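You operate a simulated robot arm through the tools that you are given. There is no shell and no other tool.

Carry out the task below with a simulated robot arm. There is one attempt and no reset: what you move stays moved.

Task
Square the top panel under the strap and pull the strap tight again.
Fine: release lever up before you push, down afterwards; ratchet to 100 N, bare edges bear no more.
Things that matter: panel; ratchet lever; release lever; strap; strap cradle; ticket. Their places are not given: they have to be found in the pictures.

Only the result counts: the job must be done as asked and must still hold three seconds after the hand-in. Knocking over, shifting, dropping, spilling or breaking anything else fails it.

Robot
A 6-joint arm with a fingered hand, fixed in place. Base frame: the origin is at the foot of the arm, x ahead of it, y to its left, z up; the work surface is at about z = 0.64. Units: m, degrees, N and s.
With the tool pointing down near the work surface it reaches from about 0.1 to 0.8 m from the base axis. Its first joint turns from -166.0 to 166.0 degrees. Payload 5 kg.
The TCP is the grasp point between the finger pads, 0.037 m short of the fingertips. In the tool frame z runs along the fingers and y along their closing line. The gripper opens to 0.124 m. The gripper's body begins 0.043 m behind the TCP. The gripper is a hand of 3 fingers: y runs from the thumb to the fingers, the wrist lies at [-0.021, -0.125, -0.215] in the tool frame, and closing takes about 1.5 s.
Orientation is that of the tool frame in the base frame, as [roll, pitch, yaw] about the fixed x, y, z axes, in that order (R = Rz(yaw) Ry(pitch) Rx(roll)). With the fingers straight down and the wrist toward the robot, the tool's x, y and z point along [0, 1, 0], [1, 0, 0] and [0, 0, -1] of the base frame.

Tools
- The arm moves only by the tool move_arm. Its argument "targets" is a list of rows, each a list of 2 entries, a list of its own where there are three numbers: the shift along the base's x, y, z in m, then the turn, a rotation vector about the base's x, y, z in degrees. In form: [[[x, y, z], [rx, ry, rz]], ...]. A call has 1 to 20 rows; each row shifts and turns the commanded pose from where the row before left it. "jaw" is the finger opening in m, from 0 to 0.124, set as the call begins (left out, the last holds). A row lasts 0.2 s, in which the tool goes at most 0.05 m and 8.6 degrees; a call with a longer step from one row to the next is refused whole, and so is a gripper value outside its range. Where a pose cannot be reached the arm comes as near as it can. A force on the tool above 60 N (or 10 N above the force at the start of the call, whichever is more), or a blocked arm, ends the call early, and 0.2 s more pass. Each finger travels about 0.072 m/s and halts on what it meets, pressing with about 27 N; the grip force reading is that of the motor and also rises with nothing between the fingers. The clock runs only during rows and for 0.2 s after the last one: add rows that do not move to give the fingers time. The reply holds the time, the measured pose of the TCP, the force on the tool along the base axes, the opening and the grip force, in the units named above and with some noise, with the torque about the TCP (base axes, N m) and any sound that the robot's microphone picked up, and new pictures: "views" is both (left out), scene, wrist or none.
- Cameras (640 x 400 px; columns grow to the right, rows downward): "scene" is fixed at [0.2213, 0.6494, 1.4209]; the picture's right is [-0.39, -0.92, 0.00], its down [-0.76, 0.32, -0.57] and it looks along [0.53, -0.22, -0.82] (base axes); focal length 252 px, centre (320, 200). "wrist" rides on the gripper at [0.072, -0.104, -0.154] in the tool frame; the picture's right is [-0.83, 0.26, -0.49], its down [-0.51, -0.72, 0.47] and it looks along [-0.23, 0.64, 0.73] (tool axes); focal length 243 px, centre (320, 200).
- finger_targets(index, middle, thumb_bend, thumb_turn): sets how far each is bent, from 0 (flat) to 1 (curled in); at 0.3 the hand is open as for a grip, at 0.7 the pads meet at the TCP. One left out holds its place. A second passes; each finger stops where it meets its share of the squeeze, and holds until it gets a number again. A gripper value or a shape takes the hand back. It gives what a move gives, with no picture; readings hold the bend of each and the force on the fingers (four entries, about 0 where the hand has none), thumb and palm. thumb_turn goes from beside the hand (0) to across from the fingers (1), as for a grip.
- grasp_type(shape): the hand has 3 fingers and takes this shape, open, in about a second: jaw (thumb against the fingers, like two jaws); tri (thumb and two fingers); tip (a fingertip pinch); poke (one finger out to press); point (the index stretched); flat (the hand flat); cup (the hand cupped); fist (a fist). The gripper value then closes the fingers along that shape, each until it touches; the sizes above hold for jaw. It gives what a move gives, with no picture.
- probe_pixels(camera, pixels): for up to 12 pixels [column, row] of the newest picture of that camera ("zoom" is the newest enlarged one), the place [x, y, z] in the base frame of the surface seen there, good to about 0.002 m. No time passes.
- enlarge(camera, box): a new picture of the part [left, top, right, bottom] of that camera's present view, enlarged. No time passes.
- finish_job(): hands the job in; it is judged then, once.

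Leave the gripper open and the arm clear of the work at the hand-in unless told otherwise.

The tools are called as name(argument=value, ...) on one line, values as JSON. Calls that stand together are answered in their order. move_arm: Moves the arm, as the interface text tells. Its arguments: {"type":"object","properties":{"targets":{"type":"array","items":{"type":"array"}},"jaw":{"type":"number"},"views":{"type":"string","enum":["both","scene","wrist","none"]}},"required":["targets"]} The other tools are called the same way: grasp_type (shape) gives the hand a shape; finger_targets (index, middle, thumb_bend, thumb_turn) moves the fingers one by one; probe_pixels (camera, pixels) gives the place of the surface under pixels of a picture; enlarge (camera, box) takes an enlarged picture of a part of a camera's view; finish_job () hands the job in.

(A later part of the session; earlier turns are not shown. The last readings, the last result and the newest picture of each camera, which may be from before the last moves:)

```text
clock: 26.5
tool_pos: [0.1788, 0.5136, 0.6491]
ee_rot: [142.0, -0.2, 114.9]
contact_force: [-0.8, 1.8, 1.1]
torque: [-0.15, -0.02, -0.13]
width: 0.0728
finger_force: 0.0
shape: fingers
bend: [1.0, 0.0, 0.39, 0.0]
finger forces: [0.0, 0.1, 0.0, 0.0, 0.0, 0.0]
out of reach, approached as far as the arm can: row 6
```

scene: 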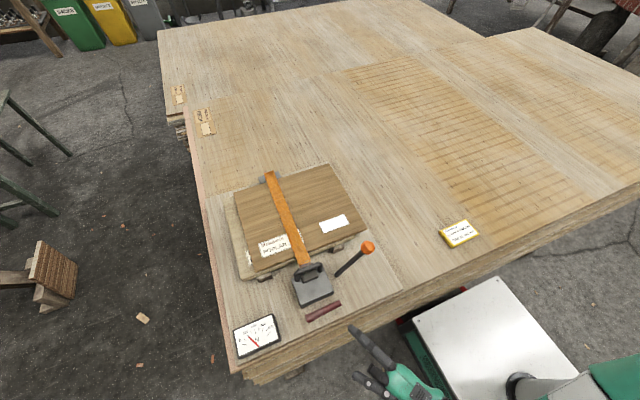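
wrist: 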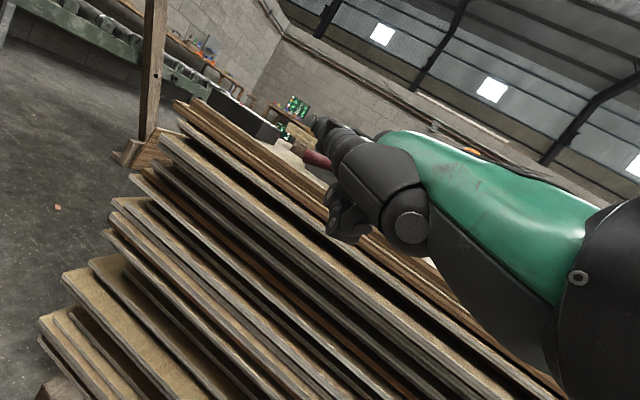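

The last row was just out of reach (TCP z 0.649). I want to know how far the lower boards stick out before going lower, so I probe the steps of the stack and the lever as seen in the wrist view.

probe_pixels(camera="wrist", pixels=[[270, 140], [300, 165], [255, 150], [235, 165], [215, 185], [190, 215], [170, 250], [318, 158], [308, 153], [326, 165], [250, 110], [300, 210]])

enlarge(camera="wrist", box=[230, 90, 350, 200])

enlarge(camera="scene", box=[280, 280, 440, 400])

```text
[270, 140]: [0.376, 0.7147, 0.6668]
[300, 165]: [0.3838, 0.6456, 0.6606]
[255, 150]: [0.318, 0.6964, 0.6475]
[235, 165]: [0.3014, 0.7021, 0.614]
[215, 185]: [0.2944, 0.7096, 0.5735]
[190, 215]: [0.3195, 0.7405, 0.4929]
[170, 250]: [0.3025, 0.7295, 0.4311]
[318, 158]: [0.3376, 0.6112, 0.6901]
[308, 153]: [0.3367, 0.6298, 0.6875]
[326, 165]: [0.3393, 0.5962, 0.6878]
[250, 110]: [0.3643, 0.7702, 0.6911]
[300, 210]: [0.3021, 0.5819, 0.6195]
```

```text
3.64 times, centred on (290, 145) of wrist
```

zoom: 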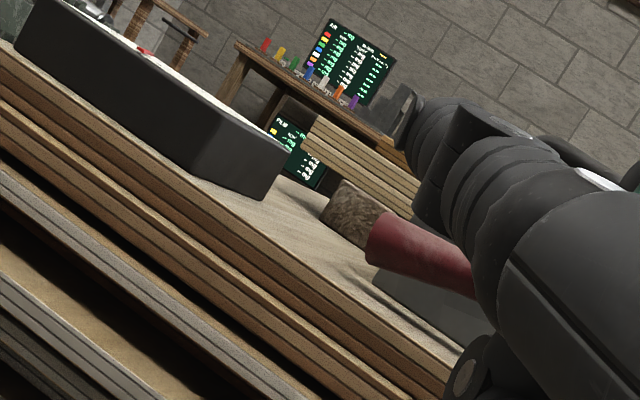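

```text
3.33 times, centred on (360, 340) of scene
```

zoom: 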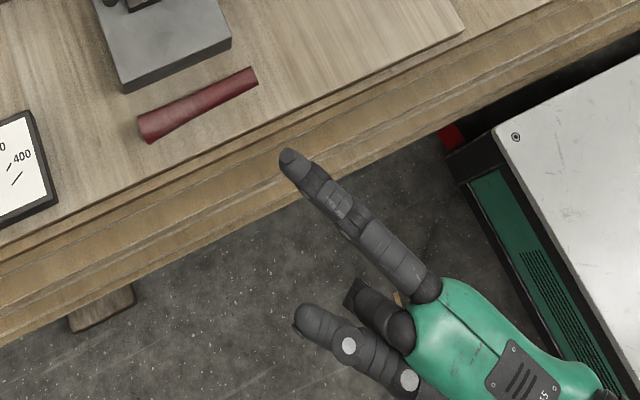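

The stack's front is at x≈0.295–0.32 all the way down, so there's room. I'll go in beside the lever (toward −y, over bare board), check the lower height is reachable there, and later slide +y under the lever's raised end.

move_arm(targets=[[[0.01, -0.03, 0.01], [0, 0, 0]], [[0.03, -0.02, 0], [0, 0, 0]], [[0.03, 0, 0], [0, 0, 0]], [[0.02, 0, 0], [0, 0, 0]], [[0, 0, -0.02], [0, 0, 0]], [[0, 0, -0.02], [0, 0, 0]]], views="both")

```text
clock: 27.9
tool_pos: [0.2691, 0.4604, 0.6159]
ee_rot: [142.0, 0.1, 114.8]
contact_force: [0.3, 0.3, -0.7]
torque: [0.03, 0.0, 0.02]
width: 0.073
finger_force: 0.1
shape: fingers
bend: [1.0, 0.0, 0.39, 0.0]
finger forces: [0.0, 0.0, 0.0, 0.0, 0.0, 0.0]
```

scene: 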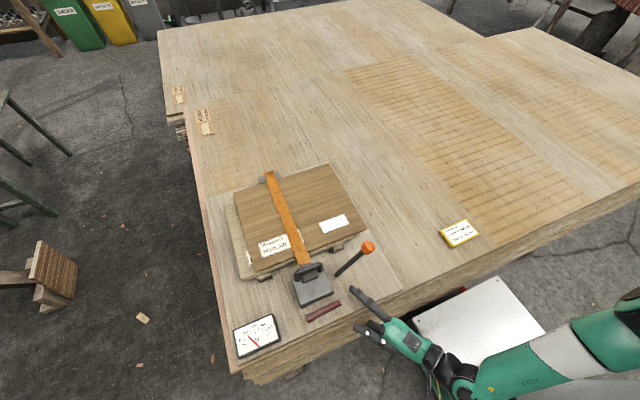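
wrist: 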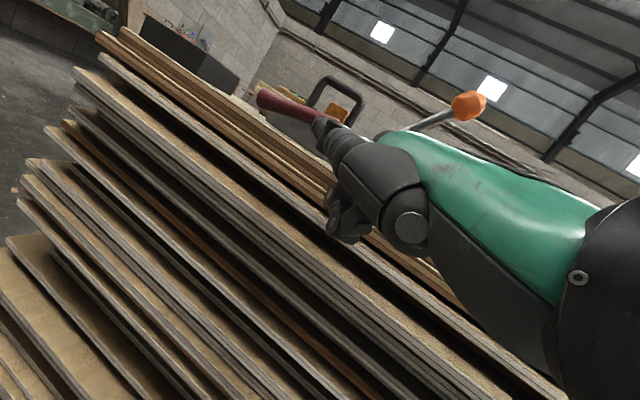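

That height is reachable here. I'll check the fingertip by probing around (352,290) and enlarging.

enlarge(camera="scene", box=[290, 265, 410, 345])

probe_pixels(camera="zoom", pixels=[[325, 118], [330, 130], [345, 150], [370, 165], [400, 185], [305, 140], [318, 160]])

enlarge(camera="wrist", box=[240, 60, 360, 160])

```text
5.00 times, centred on (350, 305) of scene
```

zoom: 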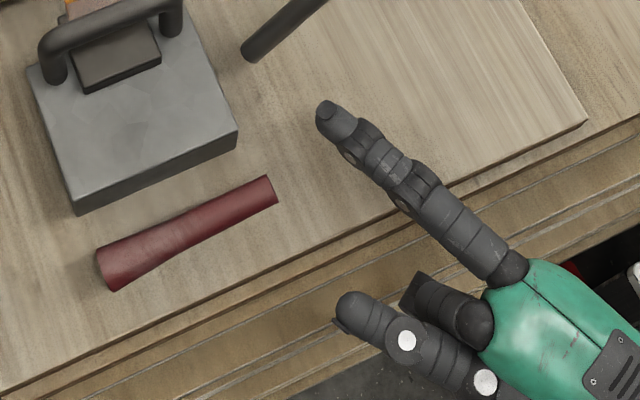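

```text
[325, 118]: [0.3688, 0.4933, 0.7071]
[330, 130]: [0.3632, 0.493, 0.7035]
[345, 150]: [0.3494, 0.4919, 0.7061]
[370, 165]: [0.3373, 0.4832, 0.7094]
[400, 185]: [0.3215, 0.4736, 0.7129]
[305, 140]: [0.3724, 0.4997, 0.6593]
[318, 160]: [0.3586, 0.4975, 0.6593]
```

```text
4.00 times, centred on (300, 110) of wrist
```

zoom: 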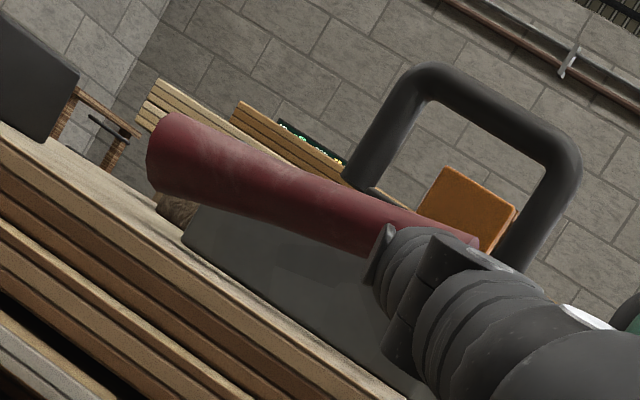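

Finger calibrated: dorsal side at TCP z + 0.091, tip at (0.373,0.495). I lower to TCP z≈0.592 (finger between z 0.668 and 0.684) and slide +y under the lever's raised end, in small steps.

move_arm(targets=[[[0, 0, -0.012], [0, 0, 0]], [[0, 0, -0.012], [0, 0, 0]], [[0, 0, 0], [0, 0, 0]]], views="none")

move_arm(targets=[[[0, 0.02, 0], [0, 0, 0]], [[0, 0.02, 0], [0, 0, 0]], [[0, 0.02, 0], [0, 0, 0]]], views="both")

```text
clock: 28.7
tool_pos: [0.2672, 0.4566, 0.6135]
ee_rot: [142.0, 0.1, 114.8]
contact_force: [0.1, -0.5, -0.1]
torque: [-0.02, 0.02, 0.0]
width: 0.073
finger_force: 0.0
shape: fingers
bend: [1.0, 0.0, 0.39, 0.0]
finger forces: [0.2, 0.0, 0.0, 0.1, 0.1, 0.0]
out of reach, approached as far as the arm can: row 1, 2
```

```text
clock: 29.5
tool_pos: [0.2653, 0.4887, 0.6295]
ee_rot: [142.1, 0.2, 114.8]
contact_force: [0.2, 0.3, -1.1]
torque: [0.0, -0.04, 0.0]
width: 0.0728
finger_force: 0.1
shape: fingers
bend: [1.0, 0.0, 0.39, 0.0]
finger forces: [0.1, 0.1, 0.1, 0.0, 0.0, 0.1]
out of reach, approached as far as the arm can: row 1, 2, 3
```

scene: 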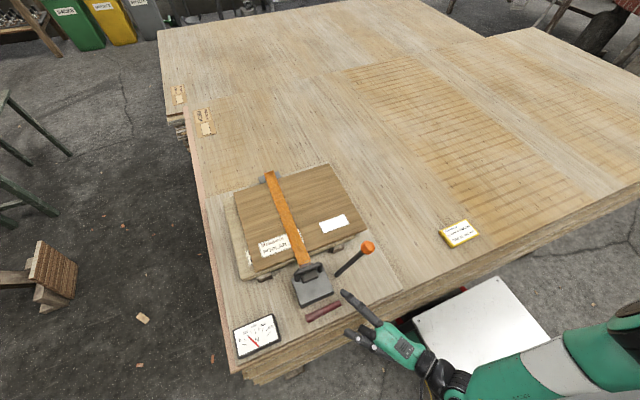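
wrist: 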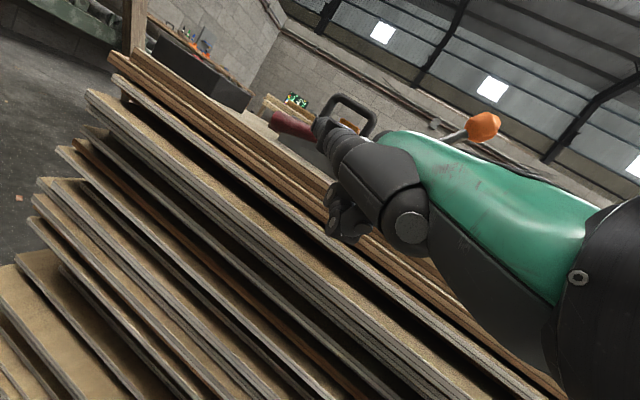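

Going lower at this orientation is out of reach. I'll back off, rise, turn the hand to 40° and tip it so the finger points 20° below level, which brings the wrist higher and nearer its natural reach.

move_arm(targets=[[[-0.01, -0.02, 0.02], [0, 0, 5]], [[-0.01, -0.02, 0.02], [0, 0, 5]], [[-0.01, -0.02, 0.02], [0, 0, 5]], [[0, 0, 0], [-4.29, 5.1, 0]], [[0, 0, 0], [-4.29, 5.1, 0]], [[0, 0, 0], [-4.29, 5.1, 0]]], views="scene")

```text
clock: 30.6
tool_pos: [0.274, 0.4322, 0.5625]
ee_rot: [148.4, 0.7, 130.5]
contact_force: [-12.0, -4.4, 20.8]
torque: [0.73, -2.18, 0.1]
width: 0.073
finger_force: 12.4
shape: fingers
bend: [1.0, 0.0, 0.39, 0.0]
finger forces: [0.0, 24.5, 0.1, 0.0, 0.0, 0.0]
out of reach, approached as far as the arm can: row 1, 2, 3, 4, 5
stopped in row 5: the force on the tool passed its limit at 128 N (the readings are from after the stop); the commanded pose is now the measured one
```

scene: 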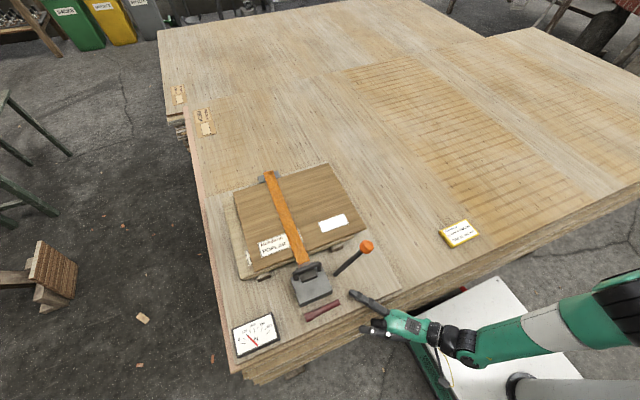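

The arm drifted downward while out of reach and pressed the fingertip on the base board (peak 128 N). I must check whether anything moved: I probe the same landmarks as before.

probe_pixels(camera="scene", pixels=[[235, 194], [329, 164], [365, 229], [256, 270], [368, 247], [366, 246], [312, 290], [332, 290], [302, 305], [285, 220], [338, 304], [309, 318]])

enlarge(camera="scene", box=[220, 225, 400, 337])

enlarge(camera="scene", box=[220, 300, 300, 370])

```text
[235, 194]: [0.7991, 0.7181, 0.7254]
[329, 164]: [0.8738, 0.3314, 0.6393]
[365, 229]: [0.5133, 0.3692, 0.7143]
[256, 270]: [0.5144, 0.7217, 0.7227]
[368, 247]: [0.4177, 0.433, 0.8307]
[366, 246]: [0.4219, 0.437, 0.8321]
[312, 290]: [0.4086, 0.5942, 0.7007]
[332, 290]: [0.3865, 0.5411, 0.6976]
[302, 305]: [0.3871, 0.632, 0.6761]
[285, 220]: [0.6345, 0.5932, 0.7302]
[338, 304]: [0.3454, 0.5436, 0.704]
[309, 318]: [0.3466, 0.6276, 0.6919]
```

```text
3.56 times, centred on (310, 281) of scene
```

zoom: 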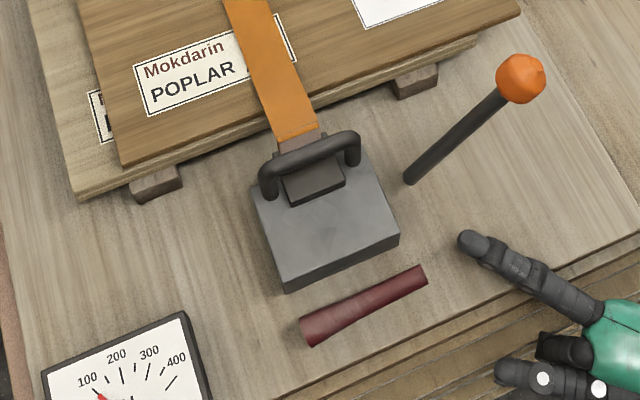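

```text
5.71 times, centred on (260, 335) of scene
```

zoom: 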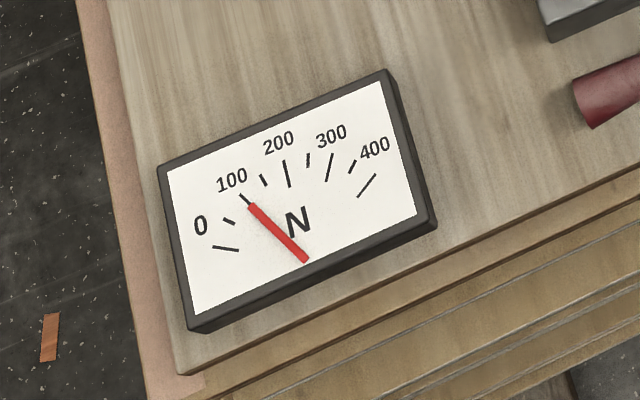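

The base assembly seems to have shifted by about 1 px (~3 mm) while pressed. I take the pressure off at once by going straight up, then compare again.

move_arm(targets=[[[-0.005, 0, 0.02], [0, 0, 0]], [[-0.005, 0, 0.03], [0, 0, 0]]], views="scene")

enlarge(camera="scene", box=[220, 300, 300, 370])

enlarge(camera="scene", box=[220, 160, 400, 272])

enlarge(camera="scene", box=[420, 205, 500, 255])

```text
clock: 31.1
tool_pos: [0.2751, 0.426, 0.5584]
ee_rot: [148.6, 3.2, 129.9]
contact_force: [-25.6, -9.6, 23.8]
torque: [1.51, -3.62, 0.27]
width: 0.0728
finger_force: 16.3
shape: fingers
bend: [1.0, 0.0, 0.39, 0.0]
finger forces: [0.0, 33.1, 0.1, 0.0, 0.0, 0.1]
out of reach, approached as far as the arm can: row 1
stopped in row 2: the force on the tool passed its limit at 98 N (the readings are from after the stop); the commanded pose is now the measured one
```

scene: 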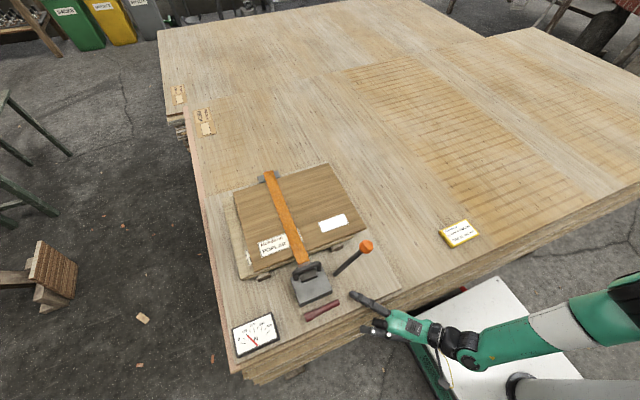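

```text
5.71 times, centred on (260, 335) of scene
```

zoom: 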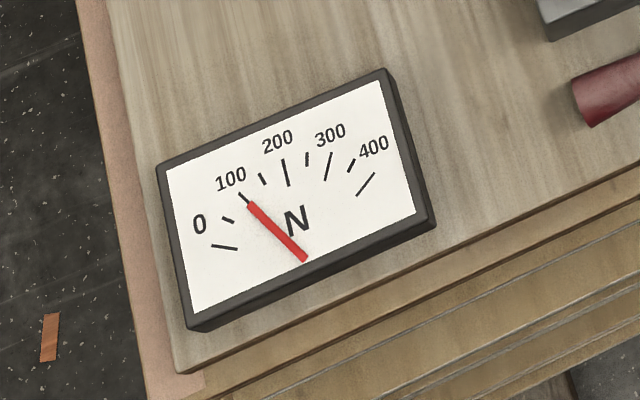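

```text
3.56 times, centred on (310, 216) of scene
```

zoom: 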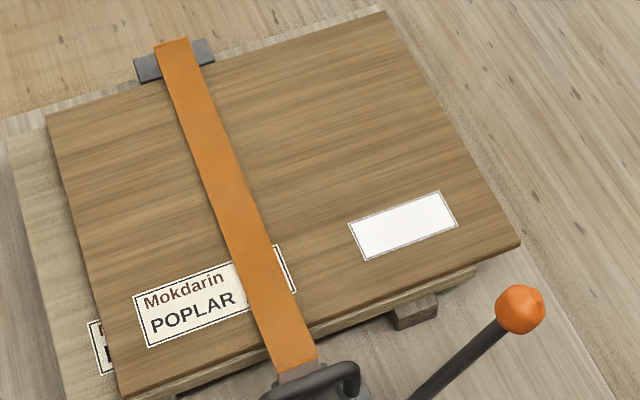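

```text
8.00 times, centred on (460, 230) of scene
```

zoom: 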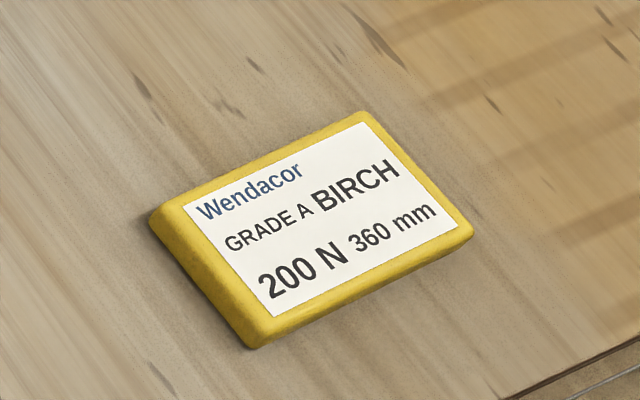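

The finger is hung on the board's front edge and the up-move was refused by the arm's near-reach limit (the wrist is too close to the base). I'll ease off with small steps that take the wrist outward: −x, +y, up, with a slight turn back toward the earlier good heading.

move_arm(targets=[[[-0.008, 0.01, 0.008], [0, 0, -3]], [[-0.008, 0.01, 0.008], [0, 0, -3]]], views="scene")

```text
clock: 31.7
tool_pos: [0.2609, 0.4446, 0.5752]
ee_rot: [148.9, 3.3, 123.4]
contact_force: [9.8, -5.0, 15.3]
torque: [0.85, -0.31, -0.52]
width: 0.0729
finger_force: 8.4
shape: fingers
bend: [1.0, 0.0, 0.39, 0.0]
finger forces: [0.1, 15.8, 0.0, 0.0, 0.0, 0.0]
```

scene: 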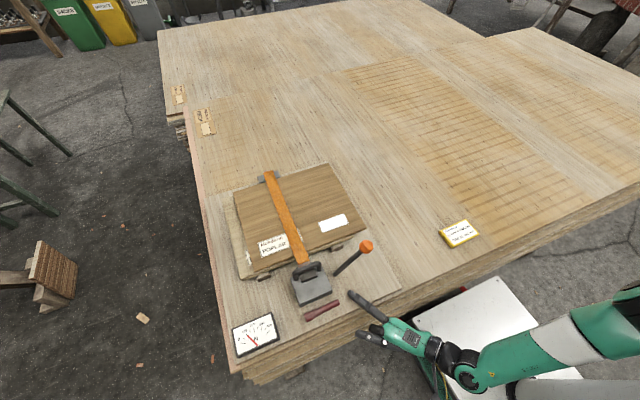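

That worked and the load dropped. Continuing upward and outward in the same manner.

move_arm(targets=[[[0, 0.006, 0.012], [0, 0, -2]], [[0, 0.006, 0.015], [0, 0, -2]], [[0, 0.004, 0.02], [0, 0, -2]]], views="scene")

enlarge(camera="scene", box=[220, 300, 300, 370])

enlarge(camera="scene", box=[220, 160, 400, 272])

enlarge(camera="scene", box=[220, 225, 400, 337])

```text
clock: 32.5
tool_pos: [0.2594, 0.4605, 0.62]
ee_rot: [149.1, 3.2, 117.8]
contact_force: [-0.9, 0.3, 0.8]
torque: [0.0, -0.01, -0.01]
width: 0.0727
finger_force: 0.1
shape: fingers
bend: [1.0, 0.0, 0.39, 0.0]
finger forces: [0.0, 0.0, 0.0, 0.0, 0.1, 0.0]
```

scene: 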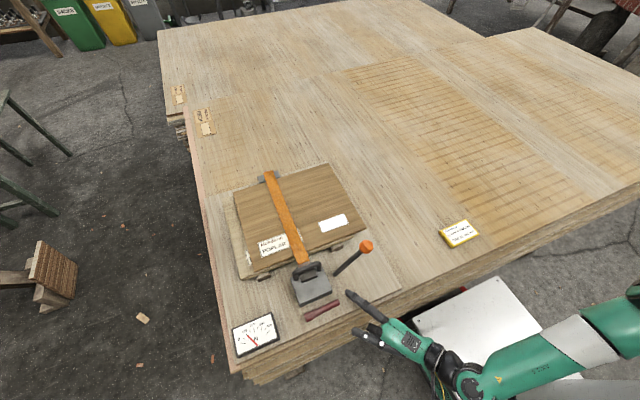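

```text
5.71 times, centred on (260, 335) of scene
```

zoom: 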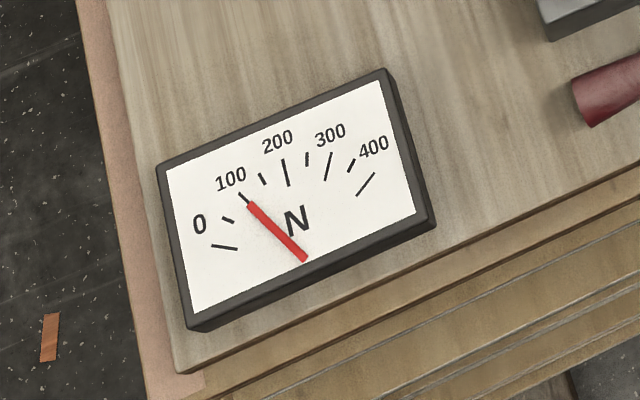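

```text
3.56 times, centred on (310, 216) of scene
```

zoom: 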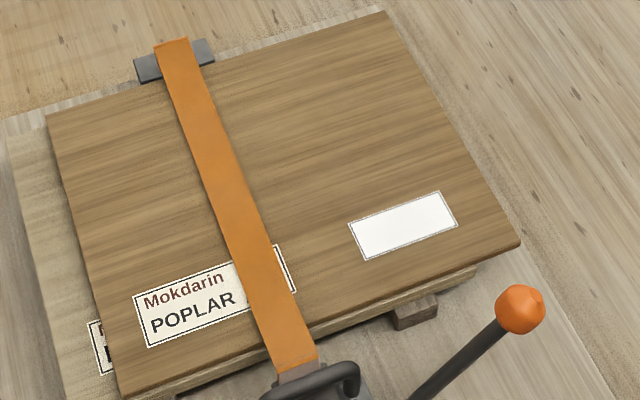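

```text
3.56 times, centred on (310, 281) of scene
```

zoom: 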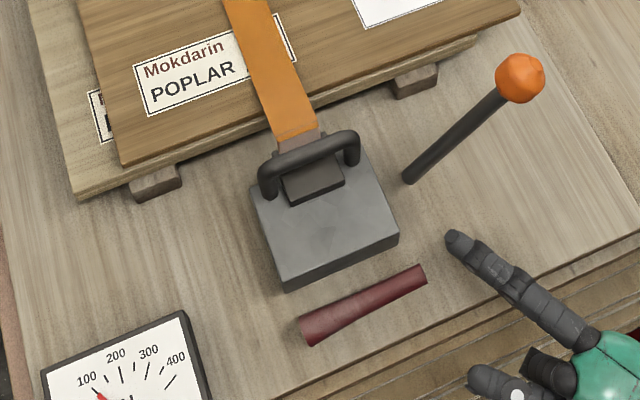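

All free again (no force). The base board with everything on it slid about 3 mm; I must be gentler and keep the wrist farther from the base. Next I rise and move outward while turning the hand to about 50°, keeping the finger well above the lever.

move_arm(targets=[[[-0.012, 0.012, 0.03], [2.83, 1.49, 0]], [[-0.012, 0.012, 0.03], [0, 0, 0]], [[-0.004, 0.015, 0.005], [0, 0, 5.5]], [[-0.004, 0.015, 0], [0, 0, 5.5]], [[-0.002, 0.015, 0], [0, 0, 5.5]], [[0, 0.005, 0], [0, 0, 5.5]]], views="scene")

```text
clock: 33.9
tool_pos: [0.2259, 0.535, 0.6853]
ee_rot: [149.0, 0.0, 139.8]
contact_force: [-0.4, 0.5, 0.9]
torque: [0.02, 0.03, 0.01]
width: 0.0729
finger_force: 0.1
shape: fingers
bend: [1.0, 0.0, 0.39, 0.0]
finger forces: [0.1, 0.0, 0.0, 0.0, 0.0, 0.0]
```

scene: 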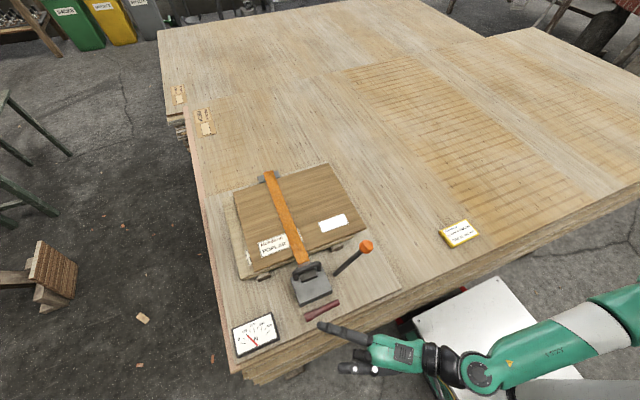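

The hand followed exactly. Now I pitch it 8° further down, draw back −x in front of the board's edge and lower so the fingertip is level with the gap under the lever, still outside the board.

move_arm(targets=[[[-0.018, 0, 0], [-6.13, 5.14, 0]], [[0, -0.017, -0.02], [0, 0, 0]], [[0, -0.016, -0.02], [0, 0, 0]], [[0, 0, -0.02], [0, 0, 0]]], views="scene")

enlarge(camera="scene", box=[280, 280, 400, 380])

```text
clock: 34.9
tool_pos: [0.2072, 0.5004, 0.6255]
ee_rot: [157.0, 0.1, 139.7]
contact_force: [-0.4, -0.6, 0.0]
torque: [0.0, 0.0, 0.01]
width: 0.073
finger_force: 0.1
shape: fingers
bend: [1.0, 0.0, 0.39, 0.0]
finger forces: [0.0, 0.0, 0.1, 0.1, 0.1, 0.1]
```

scene: 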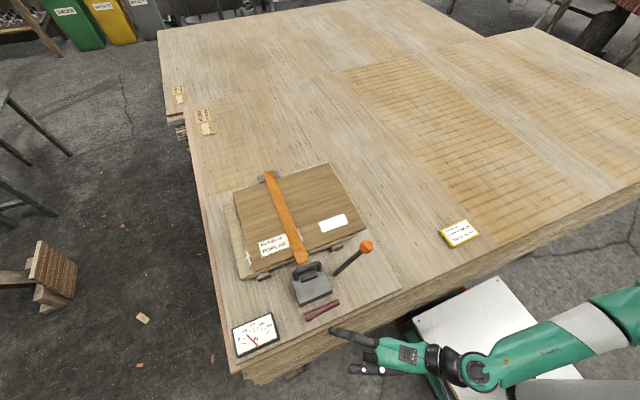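

```text
4.00 times, centred on (340, 330) of scene
```

zoom: 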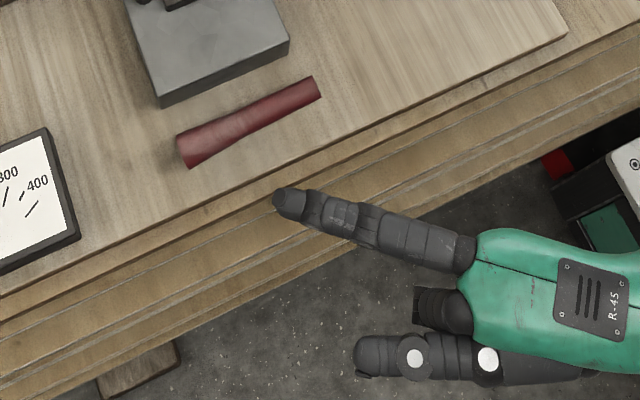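

The fingertip is now just in front of the board. I probe it and the lever's new place to set the exact entry.

probe_pixels(camera="zoom", pixels=[[277, 198], [286, 200], [296, 205], [310, 208], [340, 218], [180, 150], [248, 117], [310, 88], [260, 193], [313, 80], [190, 165], [220, 160]])

```text
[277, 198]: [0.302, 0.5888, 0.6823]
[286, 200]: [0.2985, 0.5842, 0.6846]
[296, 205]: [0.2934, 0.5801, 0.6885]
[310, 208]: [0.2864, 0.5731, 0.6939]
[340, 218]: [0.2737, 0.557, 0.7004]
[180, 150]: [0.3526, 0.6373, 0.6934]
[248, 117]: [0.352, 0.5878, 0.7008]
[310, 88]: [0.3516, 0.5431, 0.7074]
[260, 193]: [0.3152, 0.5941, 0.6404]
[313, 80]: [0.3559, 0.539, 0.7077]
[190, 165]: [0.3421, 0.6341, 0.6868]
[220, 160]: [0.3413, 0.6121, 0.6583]
```

Fingertip end is at (0.303,0.590), centre z≈0.677; the lever's axis is now at x≈0.352 with its underside near z≈0.684 at y≈0.57. I lower 8 mm and slide +x under the lever in small steps, checking force.

move_arm(targets=[[[0, -0.01, -0.008], [0, 0, 0]], [[0.012, 0, 0], [0, 0, 0]], [[0.012, 0, 0], [0, 0, 0]]], views="none")

move_arm(targets=[[[0.01, 0, 0], [0, 0, 0]], [[0.01, 0, 0], [0, 0, 0]], [[0.01, 0, 0], [0, 0, 0]]], views="both")

```text
clock: 35.7
tool_pos: [0.2322, 0.4909, 0.6189]
ee_rot: [157.1, 0.1, 139.7]
contact_force: [-0.3, 0.2, -0.1]
torque: [0.0, -0.01, -0.01]
width: 0.0725
finger_force: 0.2
shape: fingers
bend: [1.0, 0.0, 0.39, 0.0]
finger forces: [0.0, 0.0, 0.1, 0.0, 0.0, 0.0]
```

```text
clock: 36.5
tool_pos: [0.2618, 0.4902, 0.6176]
ee_rot: [157.2, 0.1, 139.7]
contact_force: [-0.1, 1.2, -0.6]
torque: [-0.02, -0.02, 0.02]
width: 0.0729
finger_force: 0.1
shape: fingers
bend: [1.0, 0.0, 0.39, 0.0]
finger forces: [0.0, 0.1, 0.0, 0.0, 0.0, 0.0]
```

scene: 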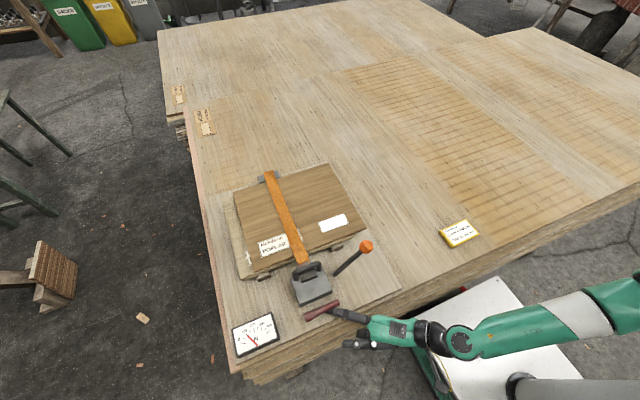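
wrist: 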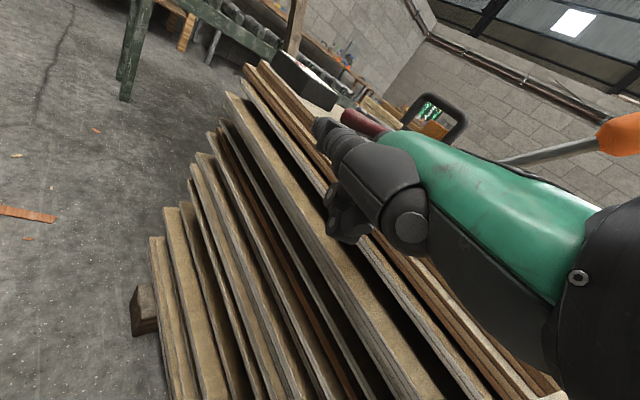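

The finger is under the lever with practically no force. I'll look closely before lifting.

enlarge(camera="scene", box=[285, 280, 385, 350])

probe_pixels(camera="zoom", pixels=[[165, 200], [230, 170], [300, 145], [320, 140], [345, 180], [300, 185], [285, 195], [330, 165], [360, 190], [270, 200]])

```text
5.71 times, centred on (335, 315) of scene
```

zoom: 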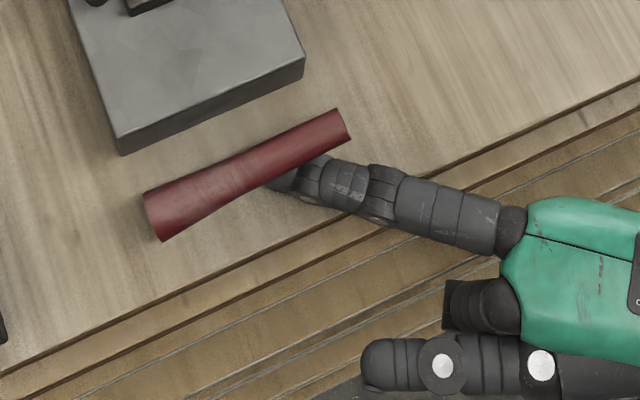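

```text
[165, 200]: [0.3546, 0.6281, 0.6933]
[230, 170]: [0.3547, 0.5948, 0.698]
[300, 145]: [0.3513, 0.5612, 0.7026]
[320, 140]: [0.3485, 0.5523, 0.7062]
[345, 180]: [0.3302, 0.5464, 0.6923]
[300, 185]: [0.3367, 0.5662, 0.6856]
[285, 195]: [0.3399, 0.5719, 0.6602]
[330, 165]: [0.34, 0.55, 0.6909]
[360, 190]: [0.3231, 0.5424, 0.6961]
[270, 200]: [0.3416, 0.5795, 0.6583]
```

The tip is just past the lever's axis. I push 6 mm further under and lift slowly in small rows, watching the force and which end rises.

move_arm(targets=[[[0.006, 0, 0], [0, 0, 0]], [[0, 0, 0.006], [0, 0, 0]], [[0, 0, 0.006], [0, 0, 0]], [[0, 0, 0.004], [0, 0, 0]]], views="scene")

enlarge(camera="scene", box=[285, 280, 385, 350])

```text
clock: 37.5
tool_pos: [0.2678, 0.4902, 0.6323]
ee_rot: [157.1, 0.1, 139.6]
contact_force: [-0.8, 0.4, -1.0]
torque: [-0.07, 0.02, 0.02]
width: 0.0729
finger_force: 0.7
shape: fingers
bend: [1.0, 0.0, 0.39, 0.0]
finger forces: [0.0, 1.4, 0.0, 0.0, 0.1, 0.0]
```

scene: 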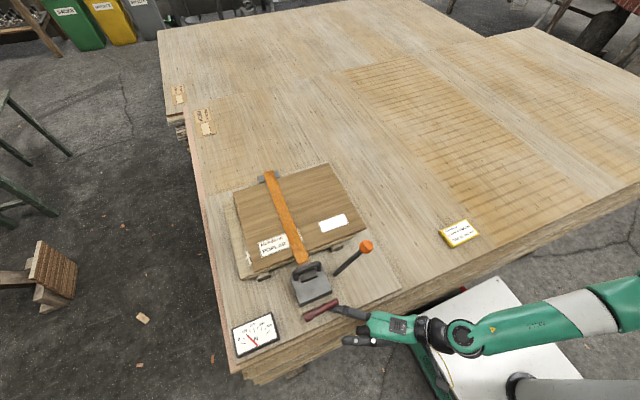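

```text
5.71 times, centred on (335, 315) of scene
```

zoom: 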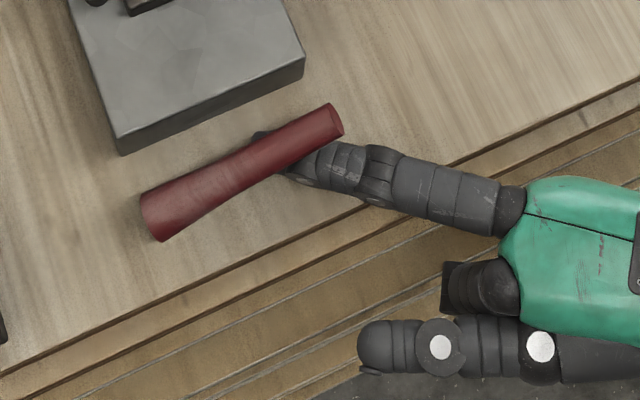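

The −y end rises and the +y end stays, so the hinge is at the +y end, and it moves easily (1.4 N). I follow its arc: up with a growing +y part.

move_arm(targets=[[[0, 0.002, 0.011], [0, 0, 0]], [[0, 0.002, 0.011], [0, 0, 0]], [[0, 0.0045, 0.01], [0, 0, 0]], [[0, 0.005, 0.01], [0, 0, 0]]], views="scene")

enlarge(camera="scene", box=[230, 280, 390, 370])

```text
clock: 38.5
tool_pos: [0.2679, 0.5024, 0.674]
ee_rot: [157.0, 0.1, 139.6]
contact_force: [2.3, -2.2, -3.1]
torque: [-0.18, 0.43, -0.47]
width: 0.0728
finger_force: 2.1
shape: fingers
bend: [1.0, 0.01, 0.39, 0.0]
finger forces: [0.0, 4.8, 0.0, 0.0, 0.0, 0.1]
```

scene: 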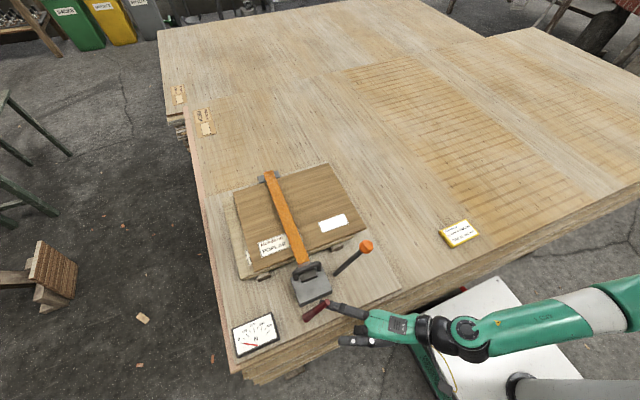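

```text
4.00 times, centred on (310, 325) of scene
```

zoom: 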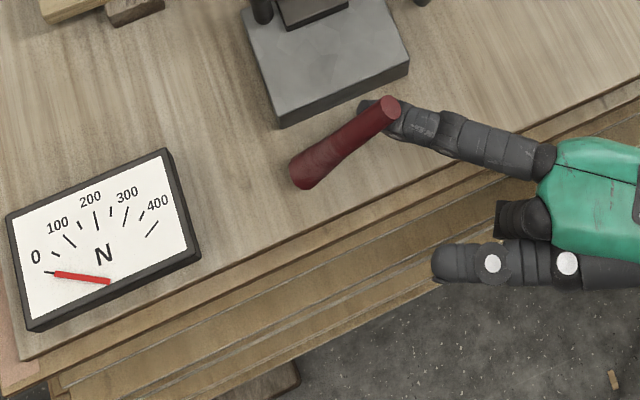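

The gauge has dropped to 0: the strap is released. I continue the arc so the lever stands fully up and stays there.

move_arm(targets=[[[0, 0.007, 0.0085], [0, 0, 0]], [[0, 0.0075, 0.0085], [0, 0, 0]], [[0, 0.009, 0.0065], [0, 0, 0]], [[0, 0.009, 0.006], [0, 0, 0]]], views="scene")

enlarge(camera="scene", box=[230, 280, 390, 370])

```text
clock: 39.5
tool_pos: [0.268, 0.5395, 0.7061]
ee_rot: [156.9, 0.0, 139.8]
contact_force: [-4.1, -9.6, -4.8]
torque: [-0.24, 0.32, -0.43]
width: 0.073
finger_force: 5.1
shape: fingers
bend: [1.0, 0.05, 0.39, 0.0]
finger forces: [0.0, 11.3, 0.0, 0.0, 0.0, 0.0]
```

scene: 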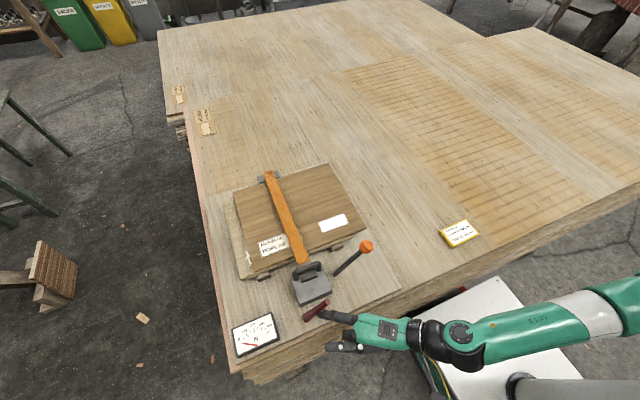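

```text
4.00 times, centred on (310, 325) of scene
```

zoom: 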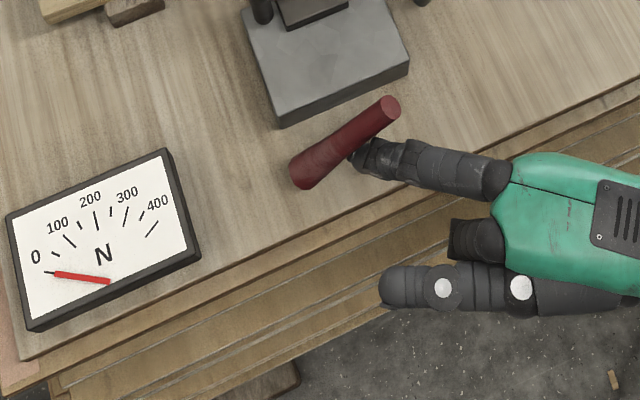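

The lever did not go beyond this angle, so it's at its upper stop (force −9.6 N in y). I back the finger off gently (−y, then −x) and see whether the lever stays up.

move_arm(targets=[[[0, -0.012, -0.005], [0, 0, 0]], [[-0.015, -0.003, 0], [0, 0, 0]], [[-0.03, 0, 0], [0, 0, 0]], [[-0.03, 0, 0], [0, 0, 0]]], views="scene")

enlarge(camera="scene", box=[230, 280, 390, 370])

enlarge(camera="scene", box=[220, 160, 400, 272])

```text
clock: 40.5
tool_pos: [0.1933, 0.5217, 0.6986]
ee_rot: [157.0, 0.0, 139.7]
contact_force: [-0.1, -0.4, 0.0]
torque: [0.01, 0.01, -0.03]
width: 0.073
finger_force: 0.0
shape: fingers
bend: [1.0, 0.0, 0.39, 0.0]
finger forces: [0.0, 0.0, 0.0, 0.0, 0.1, 0.0]
```

scene: 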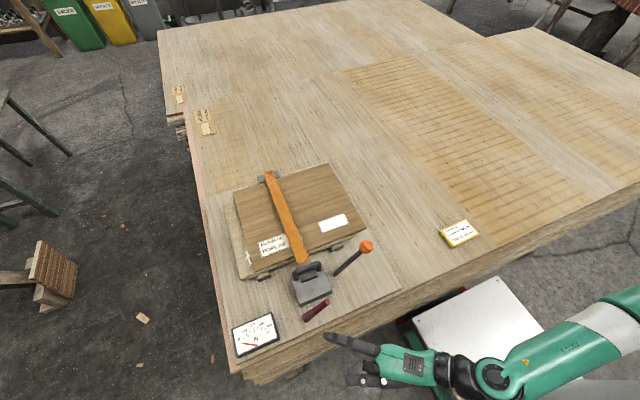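

```text
4.00 times, centred on (310, 325) of scene
```

zoom: 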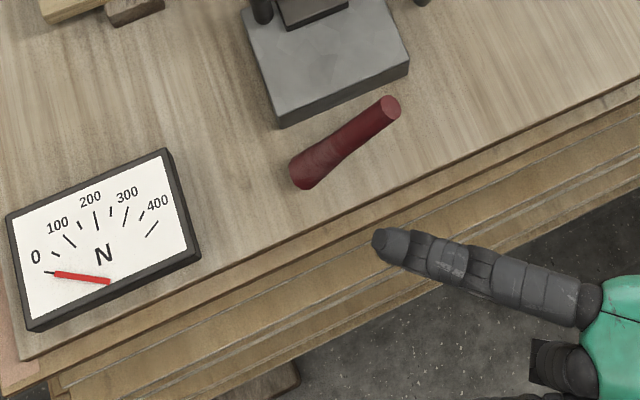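

```text
3.56 times, centred on (310, 216) of scene
```

zoom: 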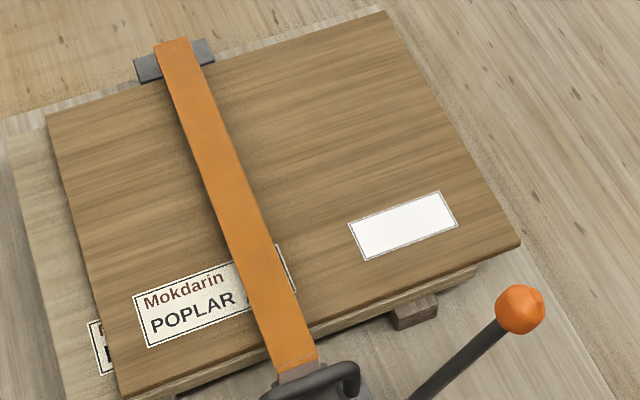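

The release lever stays up and the gauge reads 0. Now the panel: I enlarge its left corners to measure the misalignment with the panel below precisely.

enlarge(camera="scene", box=[225, 245, 285, 285])

probe_pixels(camera="zoom", pixels=[[300, 262], [320, 262], [280, 200], [300, 240], [170, 335], [185, 325], [140, 260], [160, 290], [200, 320], [250, 290], [330, 255], [420, 230]])

enlarge(camera="scene", box=[215, 180, 275, 220])

```text
10.00 times, centred on (255, 265) of scene
```

zoom: 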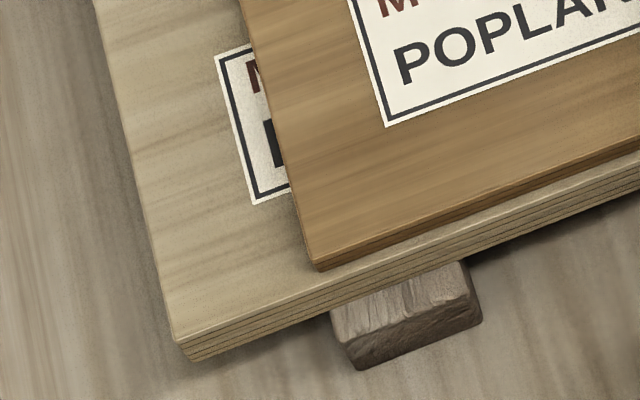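

```text
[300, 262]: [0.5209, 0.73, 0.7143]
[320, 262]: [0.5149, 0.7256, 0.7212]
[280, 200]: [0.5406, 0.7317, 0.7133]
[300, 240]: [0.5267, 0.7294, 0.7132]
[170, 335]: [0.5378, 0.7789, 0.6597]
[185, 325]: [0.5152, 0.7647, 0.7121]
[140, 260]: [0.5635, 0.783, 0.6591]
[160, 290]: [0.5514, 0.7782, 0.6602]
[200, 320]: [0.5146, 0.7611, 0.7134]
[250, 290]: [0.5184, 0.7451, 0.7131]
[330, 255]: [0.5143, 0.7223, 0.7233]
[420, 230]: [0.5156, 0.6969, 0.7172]
```

```text
10.00 times, centred on (245, 200) of scene
```

zoom: 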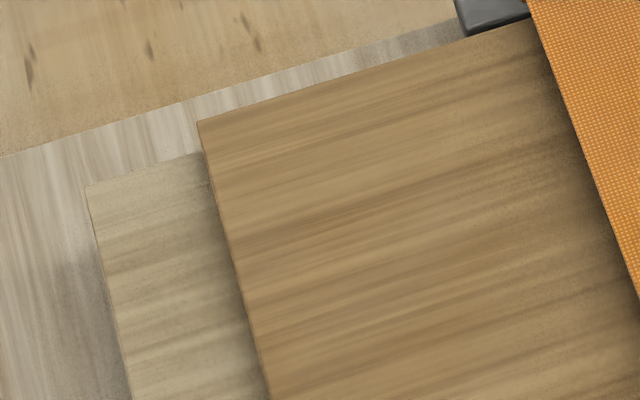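

I probe right at the back-left corners in this newest enlargement, to get both panels' back and left edges.

probe_pixels(camera="zoom", pixels=[[201, 124], [206, 126], [235, 260], [270, 398], [262, 398], [91, 190], [97, 190], [130, 395], [125, 395], [400, 62], [400, 66], [150, 172]])

enlarge(camera="scene", box=[310, 205, 370, 245])

probe_pixels(camera="zoom", pixels=[[500, 285], [490, 280], [420, 150], [480, 260], [300, 340], [400, 320], [450, 305], [430, 330], [380, 345], [300, 350], [300, 360], [470, 300]])

```text
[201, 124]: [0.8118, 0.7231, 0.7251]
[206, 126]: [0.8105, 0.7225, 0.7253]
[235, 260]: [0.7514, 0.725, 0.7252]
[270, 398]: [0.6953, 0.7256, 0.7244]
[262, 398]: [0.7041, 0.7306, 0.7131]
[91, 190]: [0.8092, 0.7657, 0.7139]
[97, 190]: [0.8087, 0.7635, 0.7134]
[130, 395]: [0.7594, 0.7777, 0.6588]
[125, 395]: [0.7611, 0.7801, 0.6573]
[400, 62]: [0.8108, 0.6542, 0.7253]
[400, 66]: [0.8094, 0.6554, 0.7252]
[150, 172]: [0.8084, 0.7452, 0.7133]
```

```text
10.00 times, centred on (340, 225) of scene
```

zoom: 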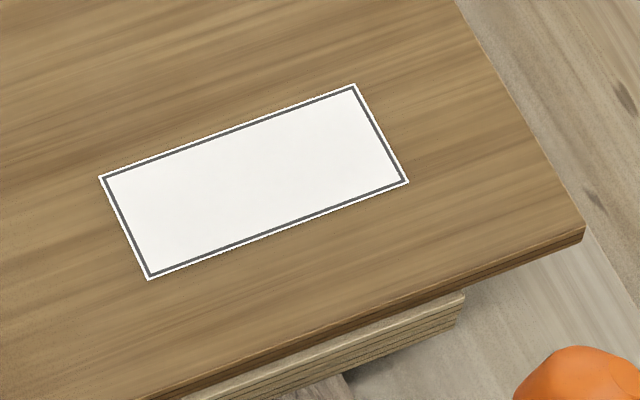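

```text
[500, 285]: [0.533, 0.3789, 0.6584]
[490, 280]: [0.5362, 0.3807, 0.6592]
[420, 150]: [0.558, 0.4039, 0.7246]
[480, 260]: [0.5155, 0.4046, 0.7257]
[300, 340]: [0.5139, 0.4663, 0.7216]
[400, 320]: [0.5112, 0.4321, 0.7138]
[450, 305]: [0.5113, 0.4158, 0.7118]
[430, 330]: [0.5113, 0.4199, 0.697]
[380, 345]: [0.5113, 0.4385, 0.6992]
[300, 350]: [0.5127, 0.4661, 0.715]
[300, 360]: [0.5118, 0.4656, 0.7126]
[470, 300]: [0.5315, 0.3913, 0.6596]
```

Measured: lower panel left edge y≈0.766, right edge≈0.4115, front x≈0.511; top panel y≈0.371–0.7255, front x≈0.514. So it needs about +40 mm in y (and it sits ≈2.5 mm back in x). I raise the hand clear, tip it back to fingers-down and return to the jaw shape.

move_arm(targets=[[[0, 0.005, 0.04], [0, 0, 0]], [[0, 0.005, 0.04], [-4.4, 3.7, 0]], [[0.01, 0, 0.045], [-4.4, 3.7, 0]], [[0.01, 0, 0.045], [-4.4, 3.7, 0]], [[0.01, 0, 0.045], [-4.4, 3.7, 0]], [[0.02, -0.01, 0.04], [0, 0, 0]]], views="none")

grasp_type(shape="jaw")

```text
clock: 41.9
tool_pos: [0.2421, 0.5211, 0.9549]
ee_rot: [-180.0, 0.3, 139.8]
contact_force: [0.4, -0.4, -0.2]
torque: [-0.01, 0.0, 0.05]
width: 0.073
finger_force: 0.1
shape: fingers
bend: [1.0, 0.0, 0.39, 0.0]
finger forces: [0.0, 0.0, 0.0, 0.0, 0.0, 0.0]
```

```text
clock: 42.8
tool_pos: [0.2417, 0.5211, 0.9548]
ee_rot: [180.0, 0.3, 139.9]
contact_force: [-0.4, -0.3, -0.7]
torque: [0.0, 0.0, 0.0]
width: 0.1236
finger_force: 0.1
shape: jaw
bend: [0.3, 0.3, 0.3, 0.97]
finger forces: [0.0, 0.0, 0.0, 0.0, 0.1, 0.0]
```

Now I carry the hand over (z≈0.97, above the ball lever) to the right of the panel, closing the fingers nearly together and turning so the backs of the fingers face +y.

move_arm(jaw=0.02, targets=[[[0.03, -0.03, 0.01], [0, 0, 0]], [[0.038, -0.028, 0.01], [0, 0, 2]], [[0.038, -0.028, 0], [0, 0, 4]], [[0.038, -0.028, 0], [0, 0, 4]], [[0.038, -0.028, 0], [0, 0, 4]], [[0.038, -0.028, 0], [0, 0, 4]], [[0.038, -0.025, 0], [0, 0, 4]], [[0.038, -0.025, 0], [0, 0, 4]], [[0.038, -0.025, 0], [0, 0, 4]], [[0.038, -0.022, 0], [0, 0, 4]], [[0.038, -0.01, 0], [0, 0, 4]]], views="both")

```text
clock: 45.2
tool_pos: [0.6515, 0.2444, 0.9753]
ee_rot: [-180.0, 0.2, 177.9]
contact_force: [-0.9, -0.4, 0.3]
torque: [-0.03, 0.0, -0.01]
width: 0.0202
finger_force: 0.1
shape: jaw
bend: [0.73, 0.61, 0.74, 1.0]
finger forces: [0.1, 0.1, 0.1, 0.0, 0.0, 0.0]
```

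scene: 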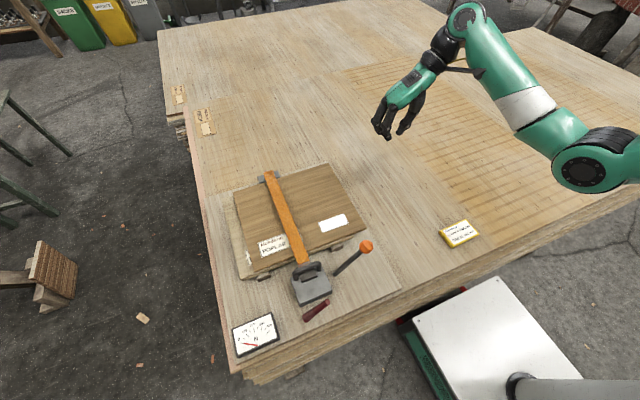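
wrist: 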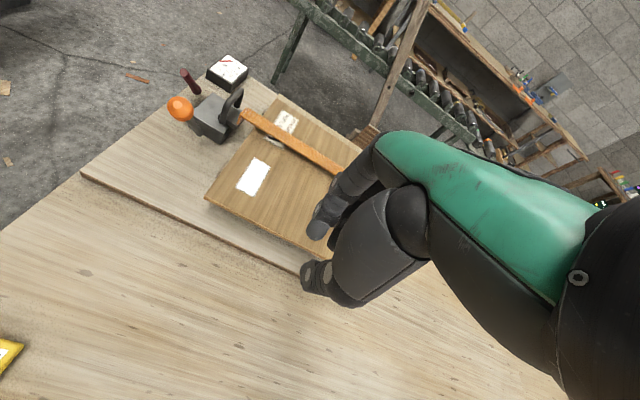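

Reached as planned (yaw 178). I enlarge the hand to see how the fingertips stand.

enlarge(camera="scene", box=[350, 60, 470, 150])

probe_pixels(camera="zoom", pixels=[[130, 305], [160, 330], [160, 345], [185, 240], [130, 275], [255, 335], [180, 300], [150, 260], [210, 215], [120, 290]])

```text
4.44 times, centred on (410, 105) of scene
```

zoom: 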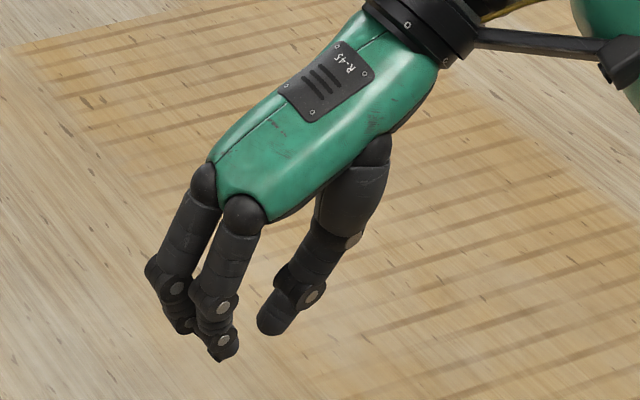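

```text
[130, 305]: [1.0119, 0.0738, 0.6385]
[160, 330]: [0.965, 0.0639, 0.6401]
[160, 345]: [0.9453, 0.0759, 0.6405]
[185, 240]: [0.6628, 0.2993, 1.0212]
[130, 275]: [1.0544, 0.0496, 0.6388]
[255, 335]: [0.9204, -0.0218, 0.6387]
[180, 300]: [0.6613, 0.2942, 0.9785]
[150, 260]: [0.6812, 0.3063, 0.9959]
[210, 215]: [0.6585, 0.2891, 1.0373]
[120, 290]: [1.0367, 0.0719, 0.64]
```

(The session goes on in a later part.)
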